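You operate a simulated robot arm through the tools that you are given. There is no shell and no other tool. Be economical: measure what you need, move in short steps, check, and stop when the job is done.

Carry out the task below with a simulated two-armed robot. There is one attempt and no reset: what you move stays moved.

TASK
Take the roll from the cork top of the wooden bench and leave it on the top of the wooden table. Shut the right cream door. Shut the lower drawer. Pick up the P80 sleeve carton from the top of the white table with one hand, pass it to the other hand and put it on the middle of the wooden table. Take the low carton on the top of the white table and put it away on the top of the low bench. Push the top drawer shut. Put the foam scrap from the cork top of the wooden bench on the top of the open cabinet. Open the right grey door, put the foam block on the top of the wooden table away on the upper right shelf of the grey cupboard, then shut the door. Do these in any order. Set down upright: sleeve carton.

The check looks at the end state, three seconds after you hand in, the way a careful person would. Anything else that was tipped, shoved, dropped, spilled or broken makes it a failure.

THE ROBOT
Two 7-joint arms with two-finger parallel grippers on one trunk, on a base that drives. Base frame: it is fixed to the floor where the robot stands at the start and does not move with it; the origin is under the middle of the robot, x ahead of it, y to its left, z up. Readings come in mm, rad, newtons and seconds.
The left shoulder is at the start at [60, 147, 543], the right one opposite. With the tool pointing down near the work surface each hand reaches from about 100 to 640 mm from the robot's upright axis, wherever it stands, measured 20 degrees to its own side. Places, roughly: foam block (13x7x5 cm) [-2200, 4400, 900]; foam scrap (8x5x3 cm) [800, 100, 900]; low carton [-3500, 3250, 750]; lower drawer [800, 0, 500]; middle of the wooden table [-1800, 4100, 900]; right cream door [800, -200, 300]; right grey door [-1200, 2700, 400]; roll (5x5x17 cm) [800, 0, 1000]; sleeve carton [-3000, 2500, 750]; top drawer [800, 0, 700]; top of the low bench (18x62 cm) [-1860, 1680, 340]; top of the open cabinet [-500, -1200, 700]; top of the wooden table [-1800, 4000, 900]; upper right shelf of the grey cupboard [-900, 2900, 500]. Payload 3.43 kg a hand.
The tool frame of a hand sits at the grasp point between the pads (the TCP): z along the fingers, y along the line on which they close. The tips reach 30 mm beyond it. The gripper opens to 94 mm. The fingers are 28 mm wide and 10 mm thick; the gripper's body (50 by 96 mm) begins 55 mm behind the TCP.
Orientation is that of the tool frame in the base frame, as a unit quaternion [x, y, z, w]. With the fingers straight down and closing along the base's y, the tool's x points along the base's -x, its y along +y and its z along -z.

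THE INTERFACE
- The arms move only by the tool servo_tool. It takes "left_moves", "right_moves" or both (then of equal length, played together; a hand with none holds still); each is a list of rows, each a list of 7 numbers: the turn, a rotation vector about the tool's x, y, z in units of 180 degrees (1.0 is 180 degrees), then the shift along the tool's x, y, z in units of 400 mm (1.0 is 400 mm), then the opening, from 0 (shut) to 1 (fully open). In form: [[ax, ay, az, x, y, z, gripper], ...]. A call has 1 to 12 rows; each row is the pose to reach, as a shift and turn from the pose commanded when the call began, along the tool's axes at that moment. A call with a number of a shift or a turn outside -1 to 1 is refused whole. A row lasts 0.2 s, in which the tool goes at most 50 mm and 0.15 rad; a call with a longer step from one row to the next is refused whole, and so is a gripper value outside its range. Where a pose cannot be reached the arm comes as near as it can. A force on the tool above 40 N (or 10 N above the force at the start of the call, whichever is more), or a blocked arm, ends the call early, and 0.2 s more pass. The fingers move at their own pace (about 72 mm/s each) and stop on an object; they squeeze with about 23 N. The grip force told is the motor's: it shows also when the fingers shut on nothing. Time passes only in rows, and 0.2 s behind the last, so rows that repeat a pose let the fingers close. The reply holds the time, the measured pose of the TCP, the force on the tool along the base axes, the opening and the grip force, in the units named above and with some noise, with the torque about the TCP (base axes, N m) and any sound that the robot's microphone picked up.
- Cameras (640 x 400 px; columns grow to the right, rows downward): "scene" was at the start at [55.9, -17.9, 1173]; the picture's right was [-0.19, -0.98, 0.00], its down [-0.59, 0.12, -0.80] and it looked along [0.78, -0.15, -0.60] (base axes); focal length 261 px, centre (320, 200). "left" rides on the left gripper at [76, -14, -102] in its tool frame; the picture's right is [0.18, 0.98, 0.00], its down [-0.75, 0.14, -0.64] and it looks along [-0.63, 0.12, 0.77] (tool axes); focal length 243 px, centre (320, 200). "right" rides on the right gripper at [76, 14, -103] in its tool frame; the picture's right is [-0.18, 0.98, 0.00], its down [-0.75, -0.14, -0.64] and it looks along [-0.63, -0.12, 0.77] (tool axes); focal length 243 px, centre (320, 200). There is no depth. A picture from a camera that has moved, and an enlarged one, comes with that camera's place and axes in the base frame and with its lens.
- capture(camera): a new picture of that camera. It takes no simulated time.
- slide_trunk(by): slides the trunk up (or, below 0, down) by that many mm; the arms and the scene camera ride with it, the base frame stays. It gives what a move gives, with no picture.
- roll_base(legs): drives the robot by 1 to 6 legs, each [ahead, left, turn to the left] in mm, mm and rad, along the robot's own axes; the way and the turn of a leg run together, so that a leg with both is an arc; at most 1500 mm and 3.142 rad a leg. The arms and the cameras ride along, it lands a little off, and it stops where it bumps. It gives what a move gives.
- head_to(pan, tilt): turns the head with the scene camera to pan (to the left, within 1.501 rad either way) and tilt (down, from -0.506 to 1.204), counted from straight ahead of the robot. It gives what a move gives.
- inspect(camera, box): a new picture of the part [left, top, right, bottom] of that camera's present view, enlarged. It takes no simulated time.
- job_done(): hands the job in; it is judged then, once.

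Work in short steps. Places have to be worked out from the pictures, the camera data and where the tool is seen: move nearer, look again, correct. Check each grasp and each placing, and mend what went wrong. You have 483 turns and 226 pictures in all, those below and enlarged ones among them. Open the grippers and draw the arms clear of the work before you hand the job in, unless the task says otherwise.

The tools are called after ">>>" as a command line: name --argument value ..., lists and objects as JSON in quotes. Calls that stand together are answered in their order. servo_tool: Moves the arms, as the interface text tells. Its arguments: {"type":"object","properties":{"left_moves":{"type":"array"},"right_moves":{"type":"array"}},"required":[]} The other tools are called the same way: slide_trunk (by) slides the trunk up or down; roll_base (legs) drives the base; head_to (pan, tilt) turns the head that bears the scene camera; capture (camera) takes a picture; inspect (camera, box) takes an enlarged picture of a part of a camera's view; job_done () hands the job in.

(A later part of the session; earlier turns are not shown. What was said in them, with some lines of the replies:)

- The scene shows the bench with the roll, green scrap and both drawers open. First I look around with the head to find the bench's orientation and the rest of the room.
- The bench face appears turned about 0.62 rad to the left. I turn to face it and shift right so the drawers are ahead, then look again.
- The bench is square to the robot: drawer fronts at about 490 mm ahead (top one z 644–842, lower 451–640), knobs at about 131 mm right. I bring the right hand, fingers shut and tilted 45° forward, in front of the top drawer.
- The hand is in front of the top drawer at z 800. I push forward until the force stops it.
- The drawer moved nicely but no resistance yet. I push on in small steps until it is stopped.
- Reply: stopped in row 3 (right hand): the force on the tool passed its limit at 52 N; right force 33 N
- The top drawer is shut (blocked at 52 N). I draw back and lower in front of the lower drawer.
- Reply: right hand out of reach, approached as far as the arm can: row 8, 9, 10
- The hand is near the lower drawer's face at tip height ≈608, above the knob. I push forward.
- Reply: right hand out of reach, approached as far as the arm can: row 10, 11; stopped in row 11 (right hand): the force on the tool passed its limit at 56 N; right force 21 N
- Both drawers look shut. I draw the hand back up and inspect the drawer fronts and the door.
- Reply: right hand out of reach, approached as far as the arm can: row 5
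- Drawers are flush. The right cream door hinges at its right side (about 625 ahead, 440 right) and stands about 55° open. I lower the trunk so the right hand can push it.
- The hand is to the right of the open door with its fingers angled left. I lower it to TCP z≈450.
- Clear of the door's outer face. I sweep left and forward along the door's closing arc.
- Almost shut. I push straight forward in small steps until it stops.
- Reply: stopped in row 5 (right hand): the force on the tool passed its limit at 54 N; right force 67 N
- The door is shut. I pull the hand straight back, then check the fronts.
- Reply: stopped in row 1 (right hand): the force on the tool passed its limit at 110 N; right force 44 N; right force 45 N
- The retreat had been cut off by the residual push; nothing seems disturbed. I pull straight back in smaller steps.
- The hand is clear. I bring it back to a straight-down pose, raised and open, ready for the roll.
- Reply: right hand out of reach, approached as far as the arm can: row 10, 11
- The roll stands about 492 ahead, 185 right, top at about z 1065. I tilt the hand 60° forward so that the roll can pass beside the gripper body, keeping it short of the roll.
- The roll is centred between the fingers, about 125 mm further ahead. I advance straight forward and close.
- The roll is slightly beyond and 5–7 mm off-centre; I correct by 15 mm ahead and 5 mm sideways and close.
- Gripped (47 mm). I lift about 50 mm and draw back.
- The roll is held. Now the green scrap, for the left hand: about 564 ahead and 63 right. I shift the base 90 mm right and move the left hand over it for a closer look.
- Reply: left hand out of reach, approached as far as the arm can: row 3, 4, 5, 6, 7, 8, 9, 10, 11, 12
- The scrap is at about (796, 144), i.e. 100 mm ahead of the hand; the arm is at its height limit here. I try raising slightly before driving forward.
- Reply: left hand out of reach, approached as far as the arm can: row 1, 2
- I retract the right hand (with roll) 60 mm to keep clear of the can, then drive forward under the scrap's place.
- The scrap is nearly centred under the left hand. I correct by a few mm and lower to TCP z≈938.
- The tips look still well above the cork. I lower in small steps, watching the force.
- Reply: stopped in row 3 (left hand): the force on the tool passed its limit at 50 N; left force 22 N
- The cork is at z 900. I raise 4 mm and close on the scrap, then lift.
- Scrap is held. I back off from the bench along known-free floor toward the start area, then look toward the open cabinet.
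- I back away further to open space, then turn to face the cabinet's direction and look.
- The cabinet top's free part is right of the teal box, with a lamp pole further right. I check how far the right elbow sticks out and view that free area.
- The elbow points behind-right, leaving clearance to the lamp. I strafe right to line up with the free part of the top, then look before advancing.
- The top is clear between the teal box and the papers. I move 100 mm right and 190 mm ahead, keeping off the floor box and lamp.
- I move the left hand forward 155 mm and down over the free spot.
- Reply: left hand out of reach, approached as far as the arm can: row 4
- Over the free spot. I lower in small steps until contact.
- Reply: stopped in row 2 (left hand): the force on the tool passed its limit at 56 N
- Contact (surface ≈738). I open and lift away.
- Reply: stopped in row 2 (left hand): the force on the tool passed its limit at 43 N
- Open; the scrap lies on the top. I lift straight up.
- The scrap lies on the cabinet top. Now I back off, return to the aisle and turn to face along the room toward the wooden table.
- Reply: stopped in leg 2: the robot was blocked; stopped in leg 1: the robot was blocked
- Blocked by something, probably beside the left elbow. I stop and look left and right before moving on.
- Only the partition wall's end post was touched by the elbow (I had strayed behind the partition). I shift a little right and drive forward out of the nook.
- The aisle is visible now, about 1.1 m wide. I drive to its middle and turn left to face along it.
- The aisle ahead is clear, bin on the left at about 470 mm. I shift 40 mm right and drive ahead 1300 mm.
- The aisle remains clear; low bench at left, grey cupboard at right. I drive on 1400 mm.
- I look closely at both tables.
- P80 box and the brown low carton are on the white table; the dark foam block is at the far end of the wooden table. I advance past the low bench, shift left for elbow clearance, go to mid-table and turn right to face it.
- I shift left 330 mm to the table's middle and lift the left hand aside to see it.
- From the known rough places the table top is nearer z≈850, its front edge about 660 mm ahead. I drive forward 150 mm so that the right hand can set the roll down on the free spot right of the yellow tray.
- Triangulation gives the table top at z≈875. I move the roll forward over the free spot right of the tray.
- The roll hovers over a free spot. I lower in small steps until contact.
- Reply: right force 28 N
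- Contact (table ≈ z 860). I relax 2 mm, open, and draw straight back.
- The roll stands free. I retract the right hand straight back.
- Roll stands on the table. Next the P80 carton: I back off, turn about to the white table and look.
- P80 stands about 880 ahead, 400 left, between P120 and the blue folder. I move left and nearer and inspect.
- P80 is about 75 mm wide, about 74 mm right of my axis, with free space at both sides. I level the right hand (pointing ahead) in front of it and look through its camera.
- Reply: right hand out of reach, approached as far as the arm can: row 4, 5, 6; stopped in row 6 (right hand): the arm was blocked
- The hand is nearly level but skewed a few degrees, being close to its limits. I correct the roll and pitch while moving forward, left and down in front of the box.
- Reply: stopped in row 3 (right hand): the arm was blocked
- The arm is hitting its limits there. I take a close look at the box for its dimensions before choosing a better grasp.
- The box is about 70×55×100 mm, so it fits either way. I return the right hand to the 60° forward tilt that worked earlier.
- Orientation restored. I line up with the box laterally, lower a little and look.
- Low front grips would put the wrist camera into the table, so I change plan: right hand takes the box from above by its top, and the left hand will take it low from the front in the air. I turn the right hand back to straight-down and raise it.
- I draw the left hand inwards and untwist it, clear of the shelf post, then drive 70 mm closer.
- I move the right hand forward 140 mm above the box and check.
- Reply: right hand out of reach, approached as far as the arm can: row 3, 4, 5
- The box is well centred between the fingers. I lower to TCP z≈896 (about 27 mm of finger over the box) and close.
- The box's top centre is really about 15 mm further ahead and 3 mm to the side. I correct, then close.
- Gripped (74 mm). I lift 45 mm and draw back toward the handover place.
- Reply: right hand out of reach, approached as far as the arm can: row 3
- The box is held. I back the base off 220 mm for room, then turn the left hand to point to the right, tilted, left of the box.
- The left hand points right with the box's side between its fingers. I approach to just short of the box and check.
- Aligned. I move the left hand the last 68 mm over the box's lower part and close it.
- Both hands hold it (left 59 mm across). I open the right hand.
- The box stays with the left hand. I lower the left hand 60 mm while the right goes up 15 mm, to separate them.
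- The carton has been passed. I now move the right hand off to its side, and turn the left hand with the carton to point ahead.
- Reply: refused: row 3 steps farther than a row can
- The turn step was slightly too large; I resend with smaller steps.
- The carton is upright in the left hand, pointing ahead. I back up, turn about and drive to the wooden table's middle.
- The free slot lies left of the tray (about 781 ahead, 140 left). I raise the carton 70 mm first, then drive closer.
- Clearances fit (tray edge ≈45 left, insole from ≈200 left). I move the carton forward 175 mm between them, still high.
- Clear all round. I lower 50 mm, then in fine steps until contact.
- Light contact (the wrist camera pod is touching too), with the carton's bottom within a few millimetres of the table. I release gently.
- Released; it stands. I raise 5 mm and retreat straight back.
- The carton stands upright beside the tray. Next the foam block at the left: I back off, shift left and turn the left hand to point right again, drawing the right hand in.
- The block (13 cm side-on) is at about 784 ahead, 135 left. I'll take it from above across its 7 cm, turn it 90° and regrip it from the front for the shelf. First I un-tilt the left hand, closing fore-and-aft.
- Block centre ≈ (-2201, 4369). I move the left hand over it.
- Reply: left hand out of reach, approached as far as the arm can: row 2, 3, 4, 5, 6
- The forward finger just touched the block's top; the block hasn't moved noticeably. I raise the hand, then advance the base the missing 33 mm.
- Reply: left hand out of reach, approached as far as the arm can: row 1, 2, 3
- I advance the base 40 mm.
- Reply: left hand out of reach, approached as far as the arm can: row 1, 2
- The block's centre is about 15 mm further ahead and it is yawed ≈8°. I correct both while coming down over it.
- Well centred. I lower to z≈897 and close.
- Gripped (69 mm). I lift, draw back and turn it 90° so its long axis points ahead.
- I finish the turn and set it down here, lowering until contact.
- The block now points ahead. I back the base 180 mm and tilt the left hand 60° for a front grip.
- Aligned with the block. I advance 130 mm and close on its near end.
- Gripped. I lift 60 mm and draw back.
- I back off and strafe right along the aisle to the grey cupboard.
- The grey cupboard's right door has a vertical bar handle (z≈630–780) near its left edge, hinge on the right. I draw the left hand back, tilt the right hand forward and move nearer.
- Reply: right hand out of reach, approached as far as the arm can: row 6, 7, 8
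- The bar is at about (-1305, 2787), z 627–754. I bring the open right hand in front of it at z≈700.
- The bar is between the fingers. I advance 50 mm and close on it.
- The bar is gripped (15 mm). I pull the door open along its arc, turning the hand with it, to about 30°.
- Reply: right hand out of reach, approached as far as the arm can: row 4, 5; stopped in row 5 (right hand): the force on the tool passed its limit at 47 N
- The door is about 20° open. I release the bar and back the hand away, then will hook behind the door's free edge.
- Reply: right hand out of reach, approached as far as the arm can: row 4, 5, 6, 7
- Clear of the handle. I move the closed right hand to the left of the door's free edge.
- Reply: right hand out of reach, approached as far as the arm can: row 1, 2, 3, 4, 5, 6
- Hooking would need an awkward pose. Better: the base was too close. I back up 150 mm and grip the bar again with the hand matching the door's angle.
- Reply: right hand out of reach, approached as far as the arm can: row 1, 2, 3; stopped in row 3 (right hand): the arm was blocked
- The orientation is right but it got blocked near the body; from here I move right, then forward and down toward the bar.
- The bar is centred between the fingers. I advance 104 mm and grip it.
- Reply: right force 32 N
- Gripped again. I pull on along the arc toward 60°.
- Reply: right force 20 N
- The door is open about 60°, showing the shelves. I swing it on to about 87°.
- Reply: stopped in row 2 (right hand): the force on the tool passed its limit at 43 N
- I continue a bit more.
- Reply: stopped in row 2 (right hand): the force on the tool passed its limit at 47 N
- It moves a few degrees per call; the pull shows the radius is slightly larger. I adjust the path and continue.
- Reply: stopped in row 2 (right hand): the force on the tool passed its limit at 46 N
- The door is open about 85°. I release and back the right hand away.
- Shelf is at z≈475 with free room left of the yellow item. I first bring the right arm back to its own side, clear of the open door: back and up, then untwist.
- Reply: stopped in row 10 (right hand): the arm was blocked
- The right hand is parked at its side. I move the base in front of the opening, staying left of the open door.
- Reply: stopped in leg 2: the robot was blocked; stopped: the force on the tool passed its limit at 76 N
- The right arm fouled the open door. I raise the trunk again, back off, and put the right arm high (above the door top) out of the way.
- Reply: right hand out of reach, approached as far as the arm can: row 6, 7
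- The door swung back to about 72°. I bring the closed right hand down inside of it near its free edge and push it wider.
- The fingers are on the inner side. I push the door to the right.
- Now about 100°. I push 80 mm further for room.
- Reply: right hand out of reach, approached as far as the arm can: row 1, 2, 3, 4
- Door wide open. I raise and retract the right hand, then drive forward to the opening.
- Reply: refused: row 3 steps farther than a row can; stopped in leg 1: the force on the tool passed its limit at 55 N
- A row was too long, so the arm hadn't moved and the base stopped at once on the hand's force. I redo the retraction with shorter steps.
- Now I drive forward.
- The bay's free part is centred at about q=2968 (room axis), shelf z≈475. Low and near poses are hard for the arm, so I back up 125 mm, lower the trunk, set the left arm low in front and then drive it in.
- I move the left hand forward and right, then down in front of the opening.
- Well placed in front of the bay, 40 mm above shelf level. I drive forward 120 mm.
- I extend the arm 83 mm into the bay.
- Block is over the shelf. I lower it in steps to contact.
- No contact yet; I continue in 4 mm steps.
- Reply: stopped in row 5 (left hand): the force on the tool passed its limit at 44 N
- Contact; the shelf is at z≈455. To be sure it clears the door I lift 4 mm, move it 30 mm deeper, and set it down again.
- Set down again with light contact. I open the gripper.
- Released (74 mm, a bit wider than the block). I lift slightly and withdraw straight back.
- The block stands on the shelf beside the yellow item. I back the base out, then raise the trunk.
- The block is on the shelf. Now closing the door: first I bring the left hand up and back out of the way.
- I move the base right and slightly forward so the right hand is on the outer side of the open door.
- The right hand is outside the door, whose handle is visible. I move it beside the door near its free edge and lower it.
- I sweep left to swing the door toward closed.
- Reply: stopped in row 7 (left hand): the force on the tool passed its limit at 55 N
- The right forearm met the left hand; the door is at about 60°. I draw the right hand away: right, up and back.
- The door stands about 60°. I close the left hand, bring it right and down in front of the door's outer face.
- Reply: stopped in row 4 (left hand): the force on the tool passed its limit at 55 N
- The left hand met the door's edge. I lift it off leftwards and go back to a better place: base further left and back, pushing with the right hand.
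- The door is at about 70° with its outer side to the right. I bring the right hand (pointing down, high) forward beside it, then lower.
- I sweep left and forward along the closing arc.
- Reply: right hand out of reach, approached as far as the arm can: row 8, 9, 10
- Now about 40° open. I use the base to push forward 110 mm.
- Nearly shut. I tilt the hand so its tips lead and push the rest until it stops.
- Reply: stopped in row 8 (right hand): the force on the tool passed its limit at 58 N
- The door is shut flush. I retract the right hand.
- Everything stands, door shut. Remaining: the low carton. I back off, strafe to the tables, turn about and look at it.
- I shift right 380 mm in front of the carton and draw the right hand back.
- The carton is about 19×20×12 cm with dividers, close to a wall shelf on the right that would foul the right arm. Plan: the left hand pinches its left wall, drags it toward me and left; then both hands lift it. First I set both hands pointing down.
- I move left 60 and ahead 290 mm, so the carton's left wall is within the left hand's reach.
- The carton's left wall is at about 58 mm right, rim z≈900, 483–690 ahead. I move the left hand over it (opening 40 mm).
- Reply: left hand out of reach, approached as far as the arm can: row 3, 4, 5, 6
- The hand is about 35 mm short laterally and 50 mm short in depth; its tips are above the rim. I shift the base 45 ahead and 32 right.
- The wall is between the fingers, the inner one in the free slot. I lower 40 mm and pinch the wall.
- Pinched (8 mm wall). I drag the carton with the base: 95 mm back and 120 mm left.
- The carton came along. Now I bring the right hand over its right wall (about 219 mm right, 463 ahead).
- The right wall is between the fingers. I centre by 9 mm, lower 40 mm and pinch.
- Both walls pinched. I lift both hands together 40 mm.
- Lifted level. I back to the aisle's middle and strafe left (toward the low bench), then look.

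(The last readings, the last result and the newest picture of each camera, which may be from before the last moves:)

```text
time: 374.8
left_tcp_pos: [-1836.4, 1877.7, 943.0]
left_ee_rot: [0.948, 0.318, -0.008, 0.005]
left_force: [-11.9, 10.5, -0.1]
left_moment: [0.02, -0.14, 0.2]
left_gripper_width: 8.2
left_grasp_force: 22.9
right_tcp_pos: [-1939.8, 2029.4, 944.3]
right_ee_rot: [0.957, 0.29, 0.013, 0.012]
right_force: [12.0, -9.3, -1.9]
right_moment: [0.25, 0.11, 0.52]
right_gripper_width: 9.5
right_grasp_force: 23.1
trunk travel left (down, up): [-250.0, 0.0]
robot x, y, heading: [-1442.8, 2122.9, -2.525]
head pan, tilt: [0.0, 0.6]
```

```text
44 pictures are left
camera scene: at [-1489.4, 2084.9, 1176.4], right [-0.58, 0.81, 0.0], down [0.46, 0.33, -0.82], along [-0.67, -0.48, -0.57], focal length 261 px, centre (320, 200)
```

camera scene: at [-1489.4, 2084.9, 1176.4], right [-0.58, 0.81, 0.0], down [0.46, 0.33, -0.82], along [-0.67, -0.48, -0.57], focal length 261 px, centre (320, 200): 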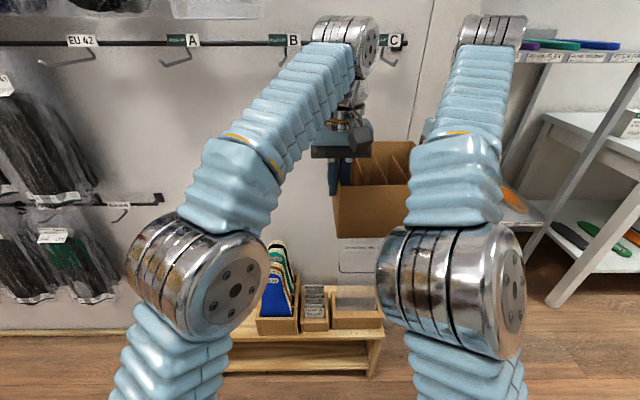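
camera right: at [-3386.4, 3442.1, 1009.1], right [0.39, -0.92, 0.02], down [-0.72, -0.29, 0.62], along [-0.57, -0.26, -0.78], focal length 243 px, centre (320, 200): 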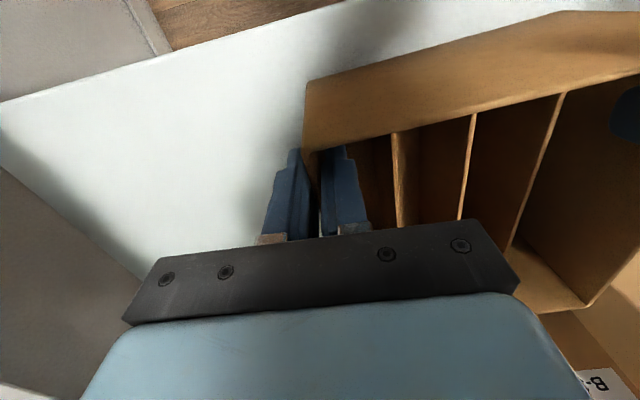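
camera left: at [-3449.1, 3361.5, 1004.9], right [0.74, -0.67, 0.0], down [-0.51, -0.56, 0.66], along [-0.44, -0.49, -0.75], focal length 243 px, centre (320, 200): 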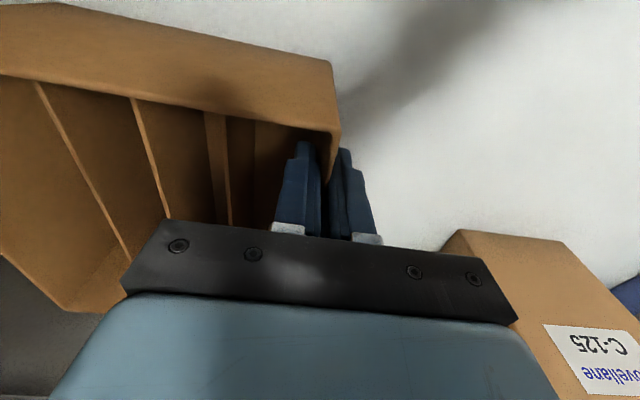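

The bench's right part holds boxes; its left part is hidden behind my elbow. I strafe further left 280 mm and look again.

>>> roll_base --legs '[[0, 300, 0]]'

>>> head_to --pan 0 --tilt 0.85

>>> capture --camera "scene"

```text
time: 376.9
left_tcp_pos: [-1661.4, 1632.0, 944.2]
left_ee_rot: [0.948, 0.318, -0.008, 0.005]
left_force: [-5.0, -0.7, -0.2]
left_moment: [0.03, -0.05, 0.19]
left_gripper_width: 8.1
left_grasp_force: 23.3
right_tcp_pos: [-1763.6, 1783.3, 944.7]
right_ee_rot: [0.957, 0.288, 0.013, 0.011]
right_force: [4.2, 1.2, -1.6]
right_moment: [0.22, 0.04, 0.51]
right_gripper_width: 9.8
right_grasp_force: 22.8
trunk travel left (down, up): [-250.0, 0.0]
robot x, y, heading: [-1269.2, 1874.0, -2.52]
head pan, tilt: [0.0, 0.6]
```

```text
time: 377.6
left_tcp_pos: [-1660.6, 1631.6, 943.8]
left_ee_rot: [0.948, 0.317, -0.007, 0.005]
left_force: [-2.7, -2.3, -0.3]
left_moment: [0.02, -0.02, 0.18]
left_gripper_width: 7.9
left_grasp_force: 22.7
right_tcp_pos: [-1762.9, 1783.9, 944.4]
right_ee_rot: [0.957, 0.288, 0.014, 0.01]
right_force: [3.1, 1.6, -2.9]
right_moment: [0.25, -0.01, 0.51]
right_gripper_width: 9.5
right_grasp_force: 23.2
trunk travel left (down, up): [-250.0, 0.0]
robot x, y, heading: [-1264.4, 1873.3, -2.525]
head pan, tilt: [0.0, 0.85]
```

```text
43 pictures are left
camera scene: at [-1305.7, 1845.0, 1155.5], right [-0.58, 0.81, 0.0], down [0.61, 0.44, -0.66], along [-0.54, -0.38, -0.75], focal length 261 px, centre (320, 200)
```

scene: 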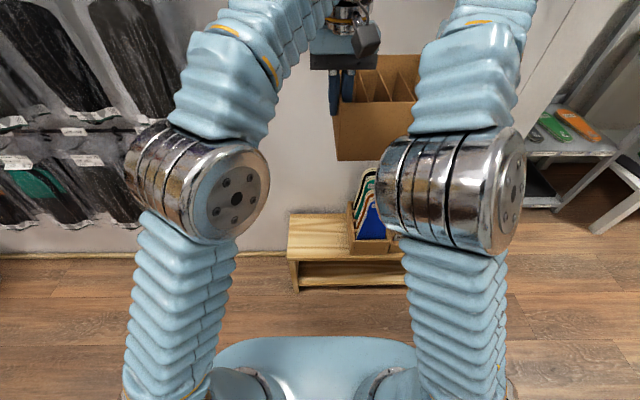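

The free end of the bench is q≈2145–2362, just enough for the carton; tall insoles stand at its right. I align: strafe left 155 and forward 67 mm.

>>> roll_base --legs '[[0, 155, 0.003], [67, 0, 0]]'

>>> slide_trunk --by -150

>>> capture --camera "scene"

```text
time: 379.6
left_tcp_pos: [-1623.4, 1467.4, 943.8]
left_ee_rot: [0.948, 0.318, -0.008, 0.004]
left_force: [-3.9, 0.0, -0.2]
left_moment: [0.12, -0.18, 0.17]
left_gripper_width: 8.3
left_grasp_force: 23.3
right_tcp_pos: [-1727.5, 1617.1, 944.4]
right_ee_rot: [0.957, 0.29, 0.012, 0.011]
right_force: [4.1, 0.2, -2.8]
right_moment: [0.17, 0.17, 0.51]
right_gripper_width: 9.5
right_grasp_force: 23.2
trunk travel left (down, up): [-250.0, 0.0]
robot x, y, heading: [-1230.5, 1706.2, -2.517]
head pan, tilt: [0.0, 0.85]
```

```text
time: 381.4
left_tcp_pos: [-1623.1, 1466.7, 793.8]
left_ee_rot: [0.948, 0.319, -0.008, 0.005]
left_force: [-2.9, -2.0, -0.8]
left_moment: [0.03, 0.02, 0.2]
left_gripper_width: 8.1
left_grasp_force: 22.8
right_tcp_pos: [-1726.6, 1616.5, 795.0]
right_ee_rot: [0.957, 0.29, 0.012, 0.011]
right_force: [3.3, 2.1, -2.3]
right_moment: [0.27, -0.02, 0.53]
right_gripper_width: 9.4
right_grasp_force: 23.2
trunk travel left (down, up): [-100.0, 150.0]
robot x, y, heading: [-1231.3, 1710.7, -2.524]
head pan, tilt: [0.0, 0.85]
```

```text
42 pictures are left
camera scene: at [-1269.6, 1679.1, 1005.5], right [-0.58, 0.81, 0.0], down [0.61, 0.44, -0.66], along [-0.54, -0.38, -0.75], focal length 261 px, centre (320, 200)
```

scene: 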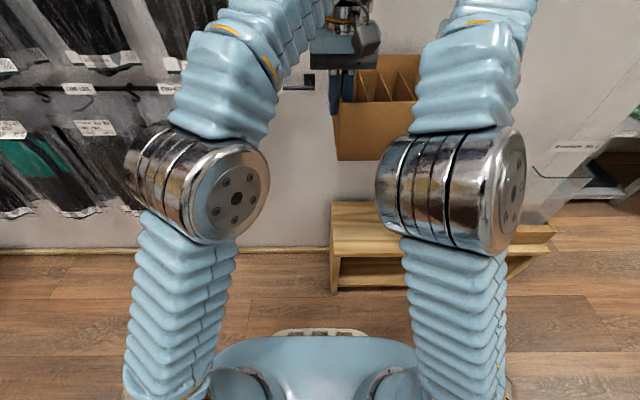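

Aligned (carton would cover the free end). I back 10 mm and lower the trunk the remaining 100 mm.

>>> roll_base --legs '[[-10, 0, 0]]'

>>> slide_trunk --by -98

>>> servo_tool --left_moves '[[0, 0, 0, 0, 0, 0.07, 0], [0, 0, 0, 0, 0, 0.14, 0], [0, 0, 0, 0, 0, 0.21, 0], [0, 0, 0, 0, 0, 0.28, 0], [0, 0, 0, 0, 0, 0.35, 0], [0, 0, 0, 0, 0, 0.35, 0]]' --right_moves '[[0, 0, 0, 0, 0, 0.07, 0], [0, 0, 0, 0, 0, 0.14, 0], [0, 0, 0, 0, 0, 0.21, 0], [0, 0, 0, 0, 0, 0.28, 0], [0, 0, 0, 0, 0, 0.35, 0], [0, 0, 0, 0, 0, 0.35, 0]]'

>>> capture --camera "right"

>>> capture --camera "scene"

```text
time: 382.1
left_tcp_pos: [-1615.3, 1471.3, 793.3]
left_ee_rot: [0.948, 0.318, -0.008, 0.005]
left_force: [-3.1, -0.6, -0.5]
left_moment: [0.11, -0.09, 0.17]
left_gripper_width: 8.2
left_grasp_force: 23.4
right_tcp_pos: [-1719.6, 1621.2, 793.9]
right_ee_rot: [0.957, 0.29, 0.013, 0.011]
right_force: [3.3, 0.9, -2.3]
right_moment: [0.19, 0.09, 0.52]
right_gripper_width: 9.4
right_grasp_force: 22.8
trunk travel left (down, up): [-100.0, 150.0]
robot x, y, heading: [-1222.5, 1716.9, -2.519]
head pan, tilt: [0.0, 0.85]
```

```text
time: 383.4
left_tcp_pos: [-1616.6, 1471.5, 694.5]
left_ee_rot: [0.948, 0.317, -0.007, 0.004]
left_force: [-3.5, -1.4, 0.2]
left_moment: [-0.04, 0.03, 0.18]
left_gripper_width: 8.2
left_grasp_force: 22.5
right_tcp_pos: [-1718.7, 1623.3, 695.8]
right_ee_rot: [0.957, 0.29, 0.013, 0.011]
right_force: [3.7, 1.6, -3.2]
right_moment: [0.3, -0.09, 0.54]
right_gripper_width: 9.3
right_grasp_force: 23.3
trunk travel left (down, up): [-2.0, 248.0]
robot x, y, heading: [-1222.5, 1717.0, -2.52]
head pan, tilt: [0.0, 0.85]
```

```text
time: 384.9
left_tcp_pos: [-1618.8, 1467.5, 556.1]
left_ee_rot: [0.948, 0.319, -0.007, 0.006]
left_force: [15.9, -25.2, 0.2]
left_moment: [0.31, -0.23, -0.51]
left_gripper_width: 8.9
left_grasp_force: 23.3
right_tcp_pos: [-1714.1, 1622.9, 556.0]
right_ee_rot: [0.957, 0.288, 0.012, 0.01]
right_force: [-15.6, 25.6, -2.0]
right_moment: [-0.09, 0.17, 0.49]
right_gripper_width: 8.6
right_grasp_force: 23.0
trunk travel left (down, up): [-2.0, 248.0]
robot x, y, heading: [-1222.7, 1713.2, -2.519]
head pan, tilt: [0.0, 0.85]
```

```text
41 pictures are left
camera right: at [-1645.8, 1653.5, 660.7], right [0.39, -0.92, 0.02], down [-0.72, -0.29, 0.62], along [-0.57, -0.26, -0.78], focal length 243 px, centre (320, 200)
```

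right: 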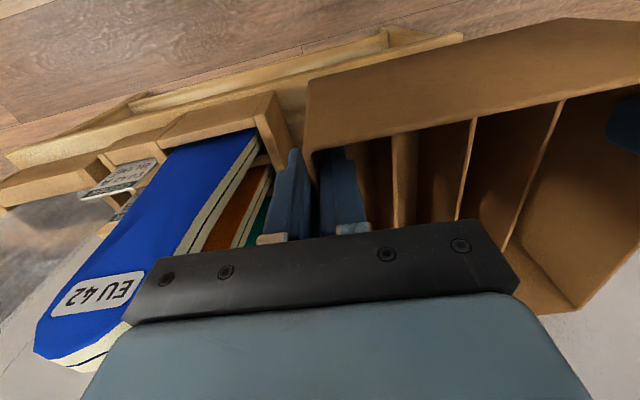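

```text
40 pictures are left
camera scene: at [-1261.4, 1685.0, 907.5], right [-0.58, 0.81, 0.0], down [0.61, 0.44, -0.66], along [-0.54, -0.38, -0.75], focal length 261 px, centre (320, 200)
```

scene: 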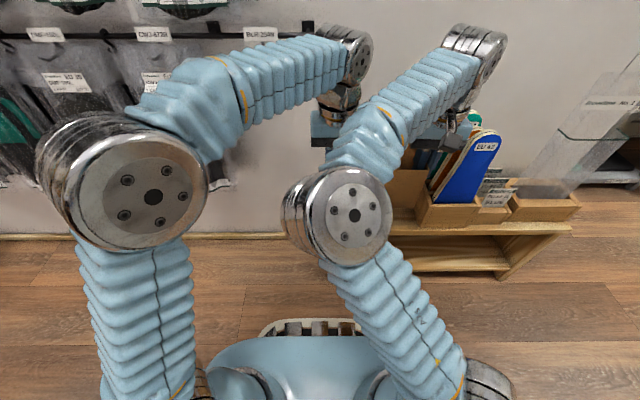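

The right gripper's end passes very near the insoles, and there's some squeeze between the hands. I shift both 12 mm left, easing the squeeze, and lower further to just above the bench.

>>> servo_tool --left_moves '[[0, 0, 0, 0, 0.018, 0, 0], [0, 0, 0, 0, 0.034, 0, 0], [0, 0, 0, 0, 0.034, 0.04, 0], [0, 0, 0, 0, 0.034, 0.09, 0], [0, 0, 0, 0, 0.034, 0.14, 0], [0, 0, 0, 0, 0.034, 0.19, 0], [0, 0, 0, 0, 0.034, 0.19, 0]]' --right_moves '[[0, 0, 0, 0, 0.012, 0, 0], [0, 0, 0, 0, 0.026, 0, 0], [0, 0, 0, 0, 0.026, 0.04, 0], [0, 0, 0, 0, 0.026, 0.09, 0], [0, 0, 0, 0, 0.026, 0.14, 0], [0, 0, 0, 0, 0.026, 0.19, 0], [0, 0, 0, 0, 0.026, 0.19, 0]]'

>>> capture --camera "right"

>>> capture --camera "left"

```text
time: 386.4
left_tcp_pos: [-1609.5, 1457.8, 478.8]
left_ee_rot: [0.948, 0.319, -0.008, 0.005]
left_force: [16.8, -27.1, 0.3]
left_moment: [0.18, -0.02, -0.5]
left_gripper_width: 8.8
left_grasp_force: 22.8
right_tcp_pos: [-1706.4, 1611.8, 481.3]
right_ee_rot: [0.957, 0.289, 0.012, 0.01]
right_force: [-18.2, 27.4, -2.9]
right_moment: [0.03, -0.01, 0.51]
right_gripper_width: 9.1
right_grasp_force: 23.2
trunk travel left (down, up): [-2.0, 248.0]
robot x, y, heading: [-1223.0, 1713.9, -2.519]
head pan, tilt: [0.0, 0.85]
```

```text
39 pictures are left
camera right: at [-1638.2, 1642.9, 584.5], right [0.39, -0.92, 0.02], down [-0.72, -0.29, 0.62], along [-0.57, -0.26, -0.78], focal length 243 px, centre (320, 200)
```

right: 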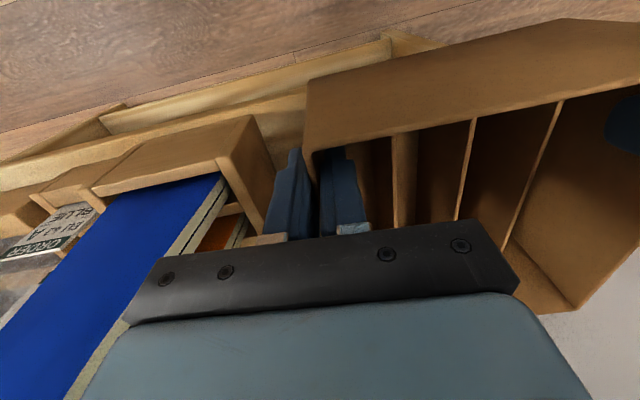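

```text
38 pictures are left
camera left: at [-1556.6, 1516.6, 580.7], right [0.74, -0.67, 0.0], down [-0.51, -0.56, 0.66], along [-0.44, -0.49, -0.76], focal length 243 px, centre (320, 200)
```

left: 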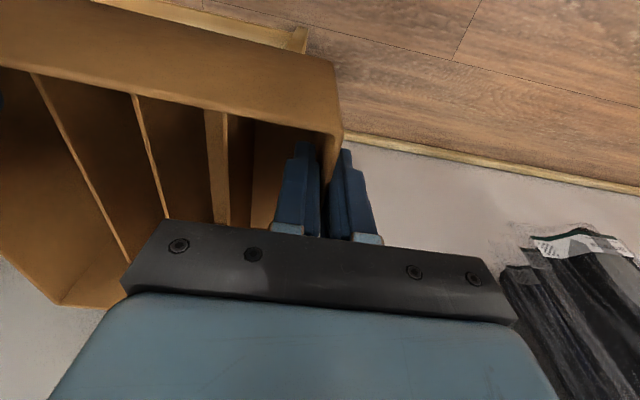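

I ease the hands apart a little more and lower in fine steps until the carton rests on the bench.

>>> servo_tool --left_moves '[[0, 0, 0, 0, 0.005, 0.01, 0], [0, 0, 0, 0, 0.008, 0.02, 0], [0, 0, 0, 0, 0.008, 0.03, 0], [0, 0, 0, 0, 0.008, 0.04, 0], [0, 0, 0, 0, 0.008, 0.05, 0], [0, 0, 0, 0, 0.008, 0.06, 0], [0, 0, 0, 0, 0.008, 0.07, 0]]' --right_moves '[[0, 0, 0, 0, -0.005, 0.012, 0], [0, 0, 0, 0, -0.008, 0.024, 0], [0, 0, 0, 0, -0.008, 0.035, 0], [0, 0, 0, 0, -0.008, 0.046, 0], [0, 0, 0, 0, -0.008, 0.056, 0], [0, 0, 0, 0, -0.008, 0.066, 0], [0, 0, 0, 0, -0.008, 0.076, 0]]'

>>> capture --camera "right"

```text
time: 388.1
left_tcp_pos: [-1608.7, 1457.0, 451.9]
left_ee_rot: [0.948, 0.317, -0.009, 0.003]
left_force: [-14.2, 22.6, -2.0]
left_moment: [-0.27, -0.14, -0.49]
left_gripper_width: 8.9
left_grasp_force: 23.1
right_tcp_pos: [-1706.4, 1612.2, 447.8]
right_ee_rot: [0.957, 0.291, 0.014, 0.013]
right_force: [14.4, -22.5, -0.2]
right_moment: [0.28, -0.06, 0.52]
right_gripper_width: 8.0
right_grasp_force: 23.0
trunk travel left (down, up): [-2.0, 248.0]
robot x, y, heading: [-1223.9, 1715.3, -2.514]
head pan, tilt: [0.0, 0.85]
```

```text
37 pictures are left
camera right: at [-1638.1, 1644.1, 554.1], right [0.39, -0.92, 0.03], down [-0.72, -0.29, 0.62], along [-0.56, -0.27, -0.78], focal length 243 px, centre (320, 200)
```

right: 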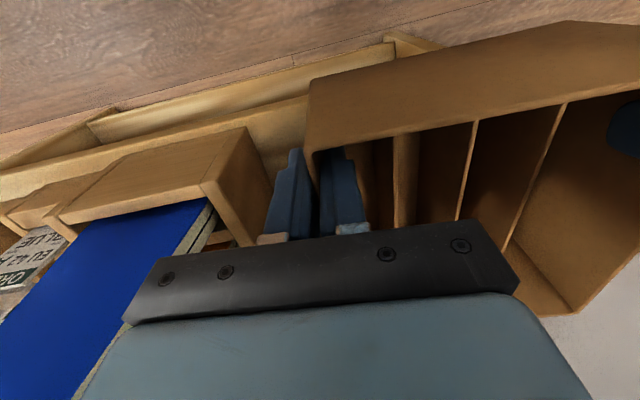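

No contact yet. I centre the hands between the two and continue down.

>>> servo_tool --left_moves '[[0, 0, 0, 0, -0.004, 0.005, 0], [0, 0, 0, 0, -0.004, 0.015, 0], [0, 0, 0, 0, -0.004, 0.025, 0], [0, 0, 0, 0, -0.004, 0.035, 0], [0, 0, 0, 0, -0.004, 0.045, 0], [0, 0, 0, 0, -0.004, 0.055, 0]]' --right_moves '[[0, 0, 0, 0, 0.004, 0.0, 0], [0, 0, 0, 0, 0.004, 0.008, 0], [0, 0, 0, 0, 0.004, 0.018, 0], [0, 0, 0, 0, 0.004, 0.028, 0], [0, 0, 0, 0, 0.004, 0.038, 0], [0, 0, 0, 0, 0.004, 0.048, 0]]'

>>> capture --camera "left"

```text
time: 389.4
left_tcp_pos: [-1609.4, 1456.2, 430.7]
left_ee_rot: [0.948, 0.318, -0.01, 0.005]
left_force: [-12.6, 13.3, 20.6]
left_moment: [-0.01, 0.1, -0.52]
left_gripper_width: 9.3
left_grasp_force: 23.3
right_tcp_pos: [-1706.0, 1612.4, 432.2]
right_ee_rot: [0.957, 0.289, 0.011, 0.011]
right_force: [10.6, -12.5, 22.0]
right_moment: [0.52, 0.46, 0.53]
right_gripper_width: 9.2
right_grasp_force: 22.7
trunk travel left (down, up): [-2.0, 248.0]
robot x, y, heading: [-1224.8, 1711.2, -2.522]
head pan, tilt: [0.0, 0.85]
```

```text
36 pictures are left
camera left: at [-1556.1, 1515.7, 531.9], right [0.74, -0.67, 0.0], down [-0.51, -0.56, 0.66], along [-0.44, -0.49, -0.75], focal length 243 px, centre (320, 200)
```

left: 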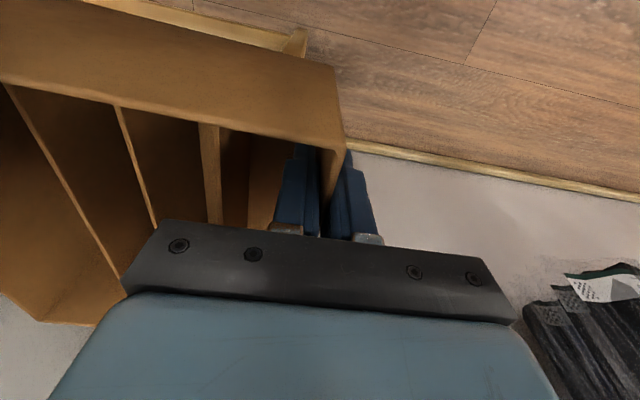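

The carton rests on the bench (≈20 N each side), overhanging its end by about 25 mm. I relax the pressure and slide it 12 mm right.

>>> servo_tool --left_moves '[[0, 0, 0, 0, 0, -0.006, 0], [0, 0, 0, 0, -0.012, -0.006, 0], [0, 0, 0, 0, -0.024, -0.006, 0], [0, 0, 0, 0, -0.03, -0.006, 0], [0, 0, 0, 0, -0.03, -0.004, 0]]' --right_moves '[[0, 0, 0, 0, 0, -0.006, 0], [0, 0, 0, 0, -0.012, -0.006, 0], [0, 0, 0, 0, -0.024, -0.006, 0], [0, 0, 0, 0, -0.03, -0.006, 0], [0, 0, 0, 0, -0.03, -0.004, 0]]'

>>> capture --camera "right"

```text
time: 390.6
left_tcp_pos: [-1617.4, 1466.3, 430.5]
left_ee_rot: [0.948, 0.318, -0.008, 0.004]
left_force: [-8.6, 14.3, 3.6]
left_moment: [0.17, -0.44, -0.5]
left_gripper_width: 8.9
left_grasp_force: 22.9
right_tcp_pos: [-1712.0, 1619.9, 432.9]
right_ee_rot: [0.957, 0.29, 0.013, 0.01]
right_force: [11.9, -16.2, 2.6]
right_moment: [0.64, 0.47, 0.54]
right_gripper_width: 8.8
right_grasp_force: 23.0
trunk travel left (down, up): [-2.0, 248.0]
robot x, y, heading: [-1224.8, 1711.1, -2.514]
head pan, tilt: [0.0, 0.85]
```

```text
35 pictures are left
camera right: at [-1643.7, 1653.2, 537.3], right [0.39, -0.92, 0.02], down [-0.72, -0.29, 0.62], along [-0.57, -0.26, -0.78], focal length 243 px, centre (320, 200)
```

right: 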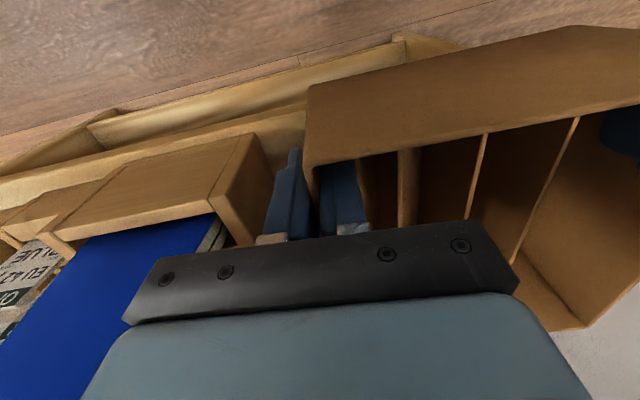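

Now I open both hands slightly.

>>> servo_tool --left_moves '[[0, 0, 0, 0, 0, 0, 0.15], [0, 0, 0, 0, 0, 0, 0.24], [0, 0, 0, 0, 0, 0, 0.24]]' --right_moves '[[0, 0, 0, 0, 0, 0, 0.15], [0, 0, 0, 0, 0, 0, 0.24], [0, 0, 0, 0, 0, 0, 0.24]]'

>>> capture --camera "left"

>>> capture --camera "right"

```text
time: 391.4
left_tcp_pos: [-1617.6, 1465.9, 431.3]
left_ee_rot: [0.948, 0.319, -0.008, 0.005]
left_force: [-0.2, -0.5, -0.4]
left_moment: [0.01, -0.01, 0.01]
left_gripper_width: 22.3
left_grasp_force: 0.2
right_tcp_pos: [-1710.9, 1621.5, 432.3]
right_ee_rot: [0.957, 0.29, 0.012, 0.011]
right_force: [0.1, 0.1, 0.3]
right_moment: [0.01, -0.01, 0.0]
right_gripper_width: 22.6
right_grasp_force: 0.0
trunk travel left (down, up): [-2.0, 248.0]
robot x, y, heading: [-1224.3, 1716.0, -2.514]
head pan, tilt: [0.0, 0.85]
```

```text
34 pictures are left
camera left: at [-1563.7, 1524.6, 532.3], right [0.74, -0.67, 0.0], down [-0.51, -0.56, 0.66], along [-0.44, -0.49, -0.75], focal length 243 px, centre (320, 200)
```

left: 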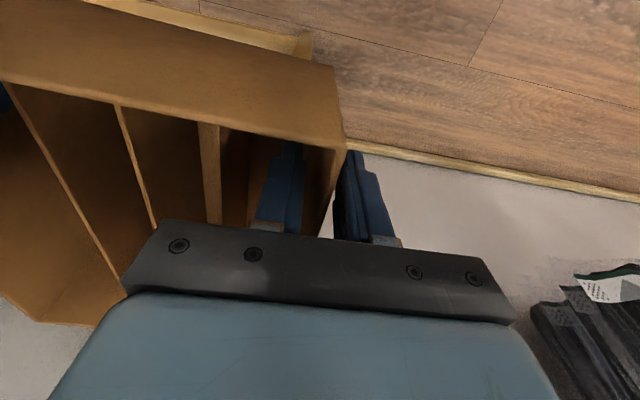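

```text
33 pictures are left
camera right: at [-1644.0, 1653.4, 537.0], right [0.39, -0.92, 0.02], down [-0.72, -0.29, 0.62], along [-0.57, -0.26, -0.78], focal length 243 px, centre (320, 200)
```

right: 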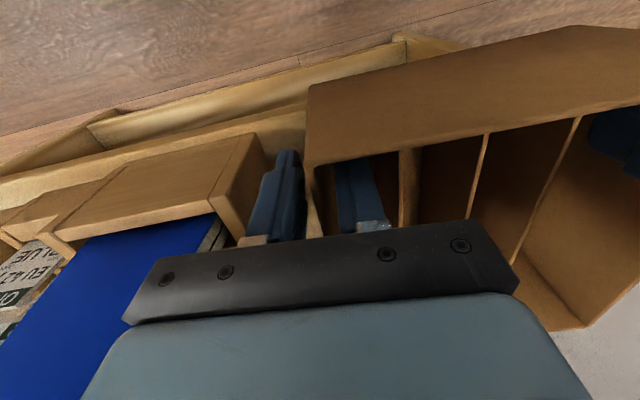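

Both free of the walls. I raise both hands straight up, easing the right one a little left, away from the insoles.

>>> servo_tool --left_moves '[[0, 0, 0, 0, 0, -0.05, 0.24], [0, 0, 0, 0, 0, -0.12, 0.24], [0, 0, 0, 0, 0, -0.22, 0.24], [0, 0, 0, 0, 0, -0.32, 0.24], [0, 0, 0, 0, 0, -0.42, 0.24], [0, 0, 0, 0, 0, -0.52, 0.24], [0, 0, 0, 0, 0, -0.52, 0.24]]' --right_moves '[[0, 0, 0, 0, 0, -0.05, 0.24], [0, 0, 0, 0, 0, -0.12, 0.24], [0, 0, 0, 0.01, 0.02, -0.22, 0.24], [0, 0, 0, 0.02, 0.04, -0.32, 0.24], [0, 0, 0, 0.03, 0.05, -0.42, 0.24], [0, 0, 0, 0.04, 0.05, -0.52, 0.24], [0, 0, 0, 0.04, 0.05, -0.52, 0.24]]'

>>> capture --camera "scene"

```text
time: 393.1
left_tcp_pos: [-1614.6, 1470.2, 639.5]
left_ee_rot: [0.948, 0.318, -0.008, 0.004]
left_force: [0.4, -0.2, 0.4]
left_moment: [0.01, 0.02, -0.04]
left_gripper_width: 22.5
left_grasp_force: 0.1
right_tcp_pos: [-1694.8, 1615.6, 641.0]
right_ee_rot: [0.957, 0.29, 0.013, 0.011]
right_force: [-0.3, -1.1, 1.2]
right_moment: [0.01, -0.04, 0.03]
right_gripper_width: 22.6
right_grasp_force: 0.1
trunk travel left (down, up): [-2.0, 248.0]
robot x, y, heading: [-1222.0, 1715.7, -2.52]
head pan, tilt: [0.0, 0.85]
```

```text
32 pictures are left
camera scene: at [-1261.3, 1685.0, 907.5], right [-0.58, 0.81, 0.0], down [0.61, 0.44, -0.66], along [-0.54, -0.38, -0.75], focal length 261 px, centre (320, 200)
```

scene: 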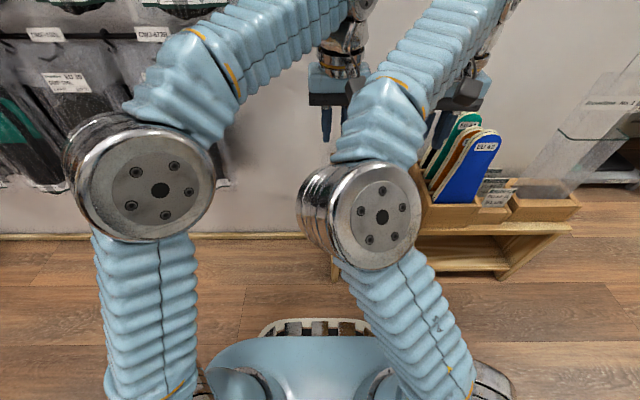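

Clear. I raise the trunk, back off and look at the bench.

>>> slide_trunk --by 240

>>> roll_base --legs '[[-150, 0, 0], [0, 250, 0]]'

>>> head_to --pan -0.55 --tilt 0.8

>>> capture --camera "scene"

```text
time: 395.6
left_tcp_pos: [-1615.2, 1469.0, 878.5]
left_ee_rot: [0.948, 0.318, -0.008, 0.004]
left_force: [0.3, 0.0, 0.0]
left_moment: [-0.02, 0.02, 0.02]
left_gripper_width: 22.5
left_grasp_force: 0.0
right_tcp_pos: [-1693.5, 1616.3, 879.6]
right_ee_rot: [0.957, 0.29, 0.012, 0.01]
right_force: [0.3, 0.6, -0.4]
right_moment: [0.02, 0.03, 0.02]
right_gripper_width: 22.3
right_grasp_force: 0.1
trunk travel left (down, up): [-242.0, 8.0]
robot x, y, heading: [-1220.9, 1713.0, -2.519]
head pan, tilt: [0.0, 0.85]
```

```text
time: 398.3
left_tcp_pos: [-1346.1, 1353.1, 879.2]
left_ee_rot: [0.948, 0.319, -0.007, 0.004]
left_force: [0.1, 1.0, 0.7]
left_moment: [0.0, 0.0, -0.01]
left_gripper_width: 22.6
left_grasp_force: 0.1
right_tcp_pos: [-1427.5, 1500.2, 879.6]
right_ee_rot: [0.957, 0.29, 0.012, 0.011]
right_force: [0.2, -0.3, 0.1]
right_moment: [0.02, 0.02, 0.01]
right_gripper_width: 22.8
right_grasp_force: 0.1
trunk travel left (down, up): [-242.0, 8.0]
robot x, y, heading: [-954.8, 1600.6, -2.517]
head pan, tilt: [0.0, 0.85]
```

```text
time: 399.3
left_tcp_pos: [-1347.2, 1351.7, 879.5]
left_ee_rot: [0.948, 0.319, -0.007, 0.004]
left_force: [0.2, 0.2, -0.5]
left_moment: [-0.02, 0.02, 0.05]
left_gripper_width: 22.6
left_grasp_force: 0.1
right_tcp_pos: [-1426.6, 1500.8, 881.6]
right_ee_rot: [0.957, 0.29, 0.012, 0.011]
right_force: [-0.6, 0.4, 0.3]
right_moment: [0.01, 0.0, -0.04]
right_gripper_width: 22.7
right_grasp_force: 0.0
trunk travel left (down, up): [-242.0, 8.0]
robot x, y, heading: [-951.7, 1600.0, -2.516]
head pan, tilt: [-0.55, 0.799]
```

```text
31 pictures are left
camera scene: at [-1010.4, 1608.6, 1151.5], right [-0.07, 1.0, 0.0], down [0.72, 0.05, -0.7], along [-0.7, -0.05, -0.72], focal length 261 px, centre (320, 200)
```

scene: 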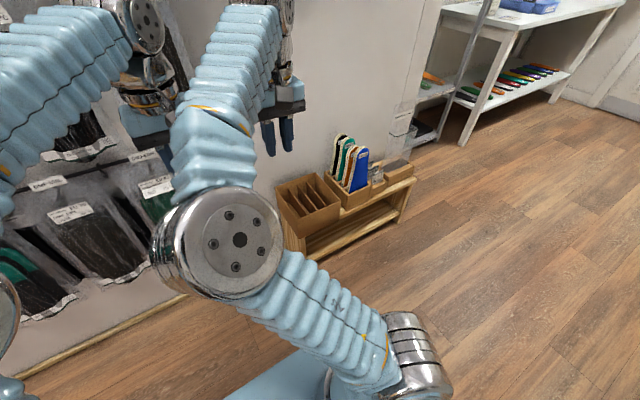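

The carton stands on the bench's free end, insoles undisturbed. I open both grippers and turn to check the first bench's drawers and door from afar.

>>> servo_tool --left_moves '[[0, 0, 0, 0.1, 0, -0.05, 0.7], [0, 0, 0, 0.15, 0, -0.1, 1], [0, 0, 0, 0.15, 0, -0.1, 1]]' --right_moves '[[0, 0, 0, 0.1, 0, -0.05, 0.7], [0, 0, 0, 0.15, 0, -0.1, 1], [0, 0, 0, 0.15, 0, -0.1, 1]]'

>>> roll_base --legs '[[140, 0, 0], [0, 0, 1.57]]'

>>> head_to --pan 0.4 --tilt 0.3

>>> capture --camera "scene"

```text
time: 400.1
left_tcp_pos: [-1298.8, 1389.1, 919.8]
left_ee_rot: [0.948, 0.318, -0.008, 0.004]
left_force: [0.9, -0.2, 0.4]
left_moment: [-0.01, 0.02, -0.06]
left_gripper_width: 94.1
left_grasp_force: 0.0
right_tcp_pos: [-1377.5, 1534.9, 921.2]
right_ee_rot: [0.957, 0.289, 0.013, 0.011]
right_force: [1.1, 0.9, 0.1]
right_moment: [-0.03, 0.0, 0.01]
right_gripper_width: 93.9
right_grasp_force: 0.1
trunk travel left (down, up): [-242.0, 8.0]
robot x, y, heading: [-957.0, 1597.1, -2.52]
head pan, tilt: [-0.55, 0.799]
```

```text
time: 405.3
left_tcp_pos: [-854.7, 1174.1, 920.0]
left_ee_rot: [0.441, 0.897, -0.002, 0.008]
left_force: [1.0, -0.4, 0.2]
left_moment: [0.01, 0.01, -0.02]
left_gripper_width: 94.0
left_grasp_force: 0.1
right_tcp_pos: [-1001.2, 1094.0, 922.1]
right_ee_rot: [0.467, 0.884, 0.015, -0.002]
right_force: [-0.1, -0.8, 0.1]
right_moment: [0.0, 0.05, 0.03]
right_gripper_width: 94.4
right_grasp_force: 0.0
trunk travel left (down, up): [-242.0, 8.0]
robot x, y, heading: [-1067.3, 1516.5, -0.935]
head pan, tilt: [-0.55, 0.799]
```

```text
time: 406.5
left_tcp_pos: [-854.9, 1174.0, 919.0]
left_ee_rot: [0.441, 0.897, -0.003, 0.008]
left_force: [0.0, -0.2, 0.3]
left_moment: [-0.02, 0.02, -0.02]
left_gripper_width: 94.0
left_grasp_force: 0.1
right_tcp_pos: [-999.5, 1093.4, 921.0]
right_ee_rot: [0.467, 0.884, 0.017, -0.001]
right_force: [-0.3, -0.3, -0.2]
right_moment: [0.01, 0.0, 0.02]
right_gripper_width: 94.1
right_grasp_force: 0.0
trunk travel left (down, up): [-242.0, 8.0]
robot x, y, heading: [-1068.1, 1514.9, -0.939]
head pan, tilt: [0.4, 0.3]
```

```text
30 pictures are left
camera scene: at [-1005.1, 1491.8, 1195.8], right [-0.51, -0.86, 0.0], down [-0.25, 0.15, -0.96], along [0.82, -0.49, -0.3], focal length 261 px, centre (320, 200)
```

scene: 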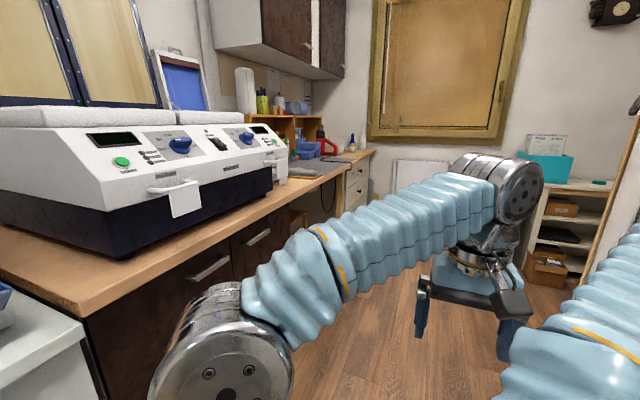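

>>> inspect --camera "scene" --box '[280, 110, 400, 230]'

>>> inspect --camera "scene" --box '[500, 120, 640, 300]'

```text
3.33 times, centred on (340, 170) of scene
camera zoom: at [-1005.1, 1491.8, 1195.8], right [-0.51, -0.86, 0.0], down [-0.25, 0.15, -0.96], along [0.82, -0.49, -0.3], focal length 869 px, centre (253, 300)
```

zoom: 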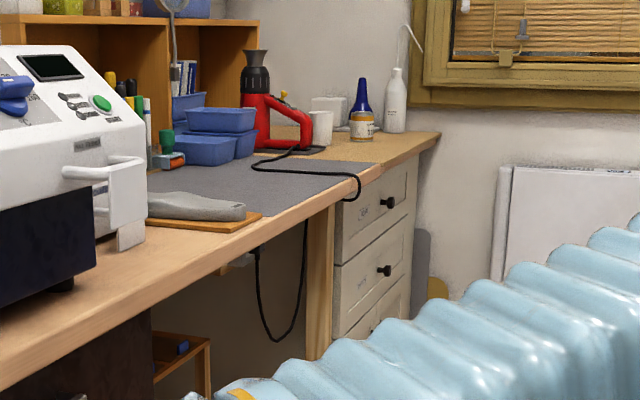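

```text
2.22 times, centred on (570, 210) of scene
camera zoom: at [-1005.1, 1491.8, 1195.8], right [-0.51, -0.86, 0.0], down [-0.25, 0.15, -0.96], along [0.82, -0.49, -0.3], focal length 579 px, centre (-236, 178)
```

zoom: 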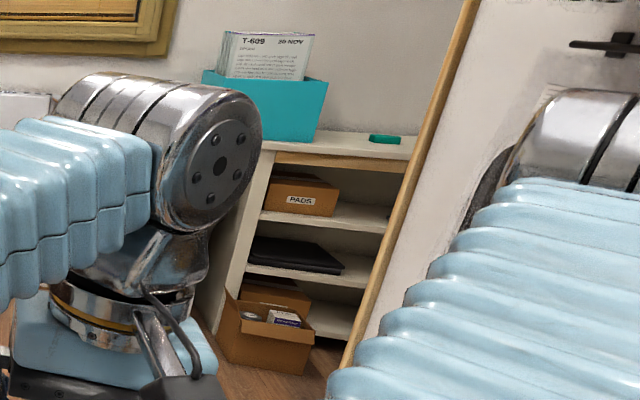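

Drawers and cream door are flush, the scrap lies on the open cabinet, the arms are clear and the grippers open. I hand the job in.

>>> job_done

```text
The job is handed in.
```

I carried out every item on the list and handed the job in; nothing fell or tipped that I could see, but I have no result from the check.

- **Drawers and cream door:** the top drawer, the lower drawer and the right cream door are shut and looked flush from across the room.
- **Roll:** it stands upright on the wooden table, to the right of the yellow tray.
- **Foam scrap:** it is on the top of the open cabinet.
- **P80 sleeve carton:** I picked it up with the right hand and passed it to the left. It stands upright near the middle of the wooden table, just left of the yellow tray, because the tray takes up the exact centre.
- **Foam block:** it is on the upper right shelf of the grey cupboard, beside the yellow item, and the right grey door is shut again.
- **Low carton:** it is on the free end of the low bench. The bench was nearly full, so the carton overhangs that end by about 15 mm.

Along the way I bumped the partition post with an elbow, nudged the open grey door with the right hand, and lightly touched the foam block before gripping it.
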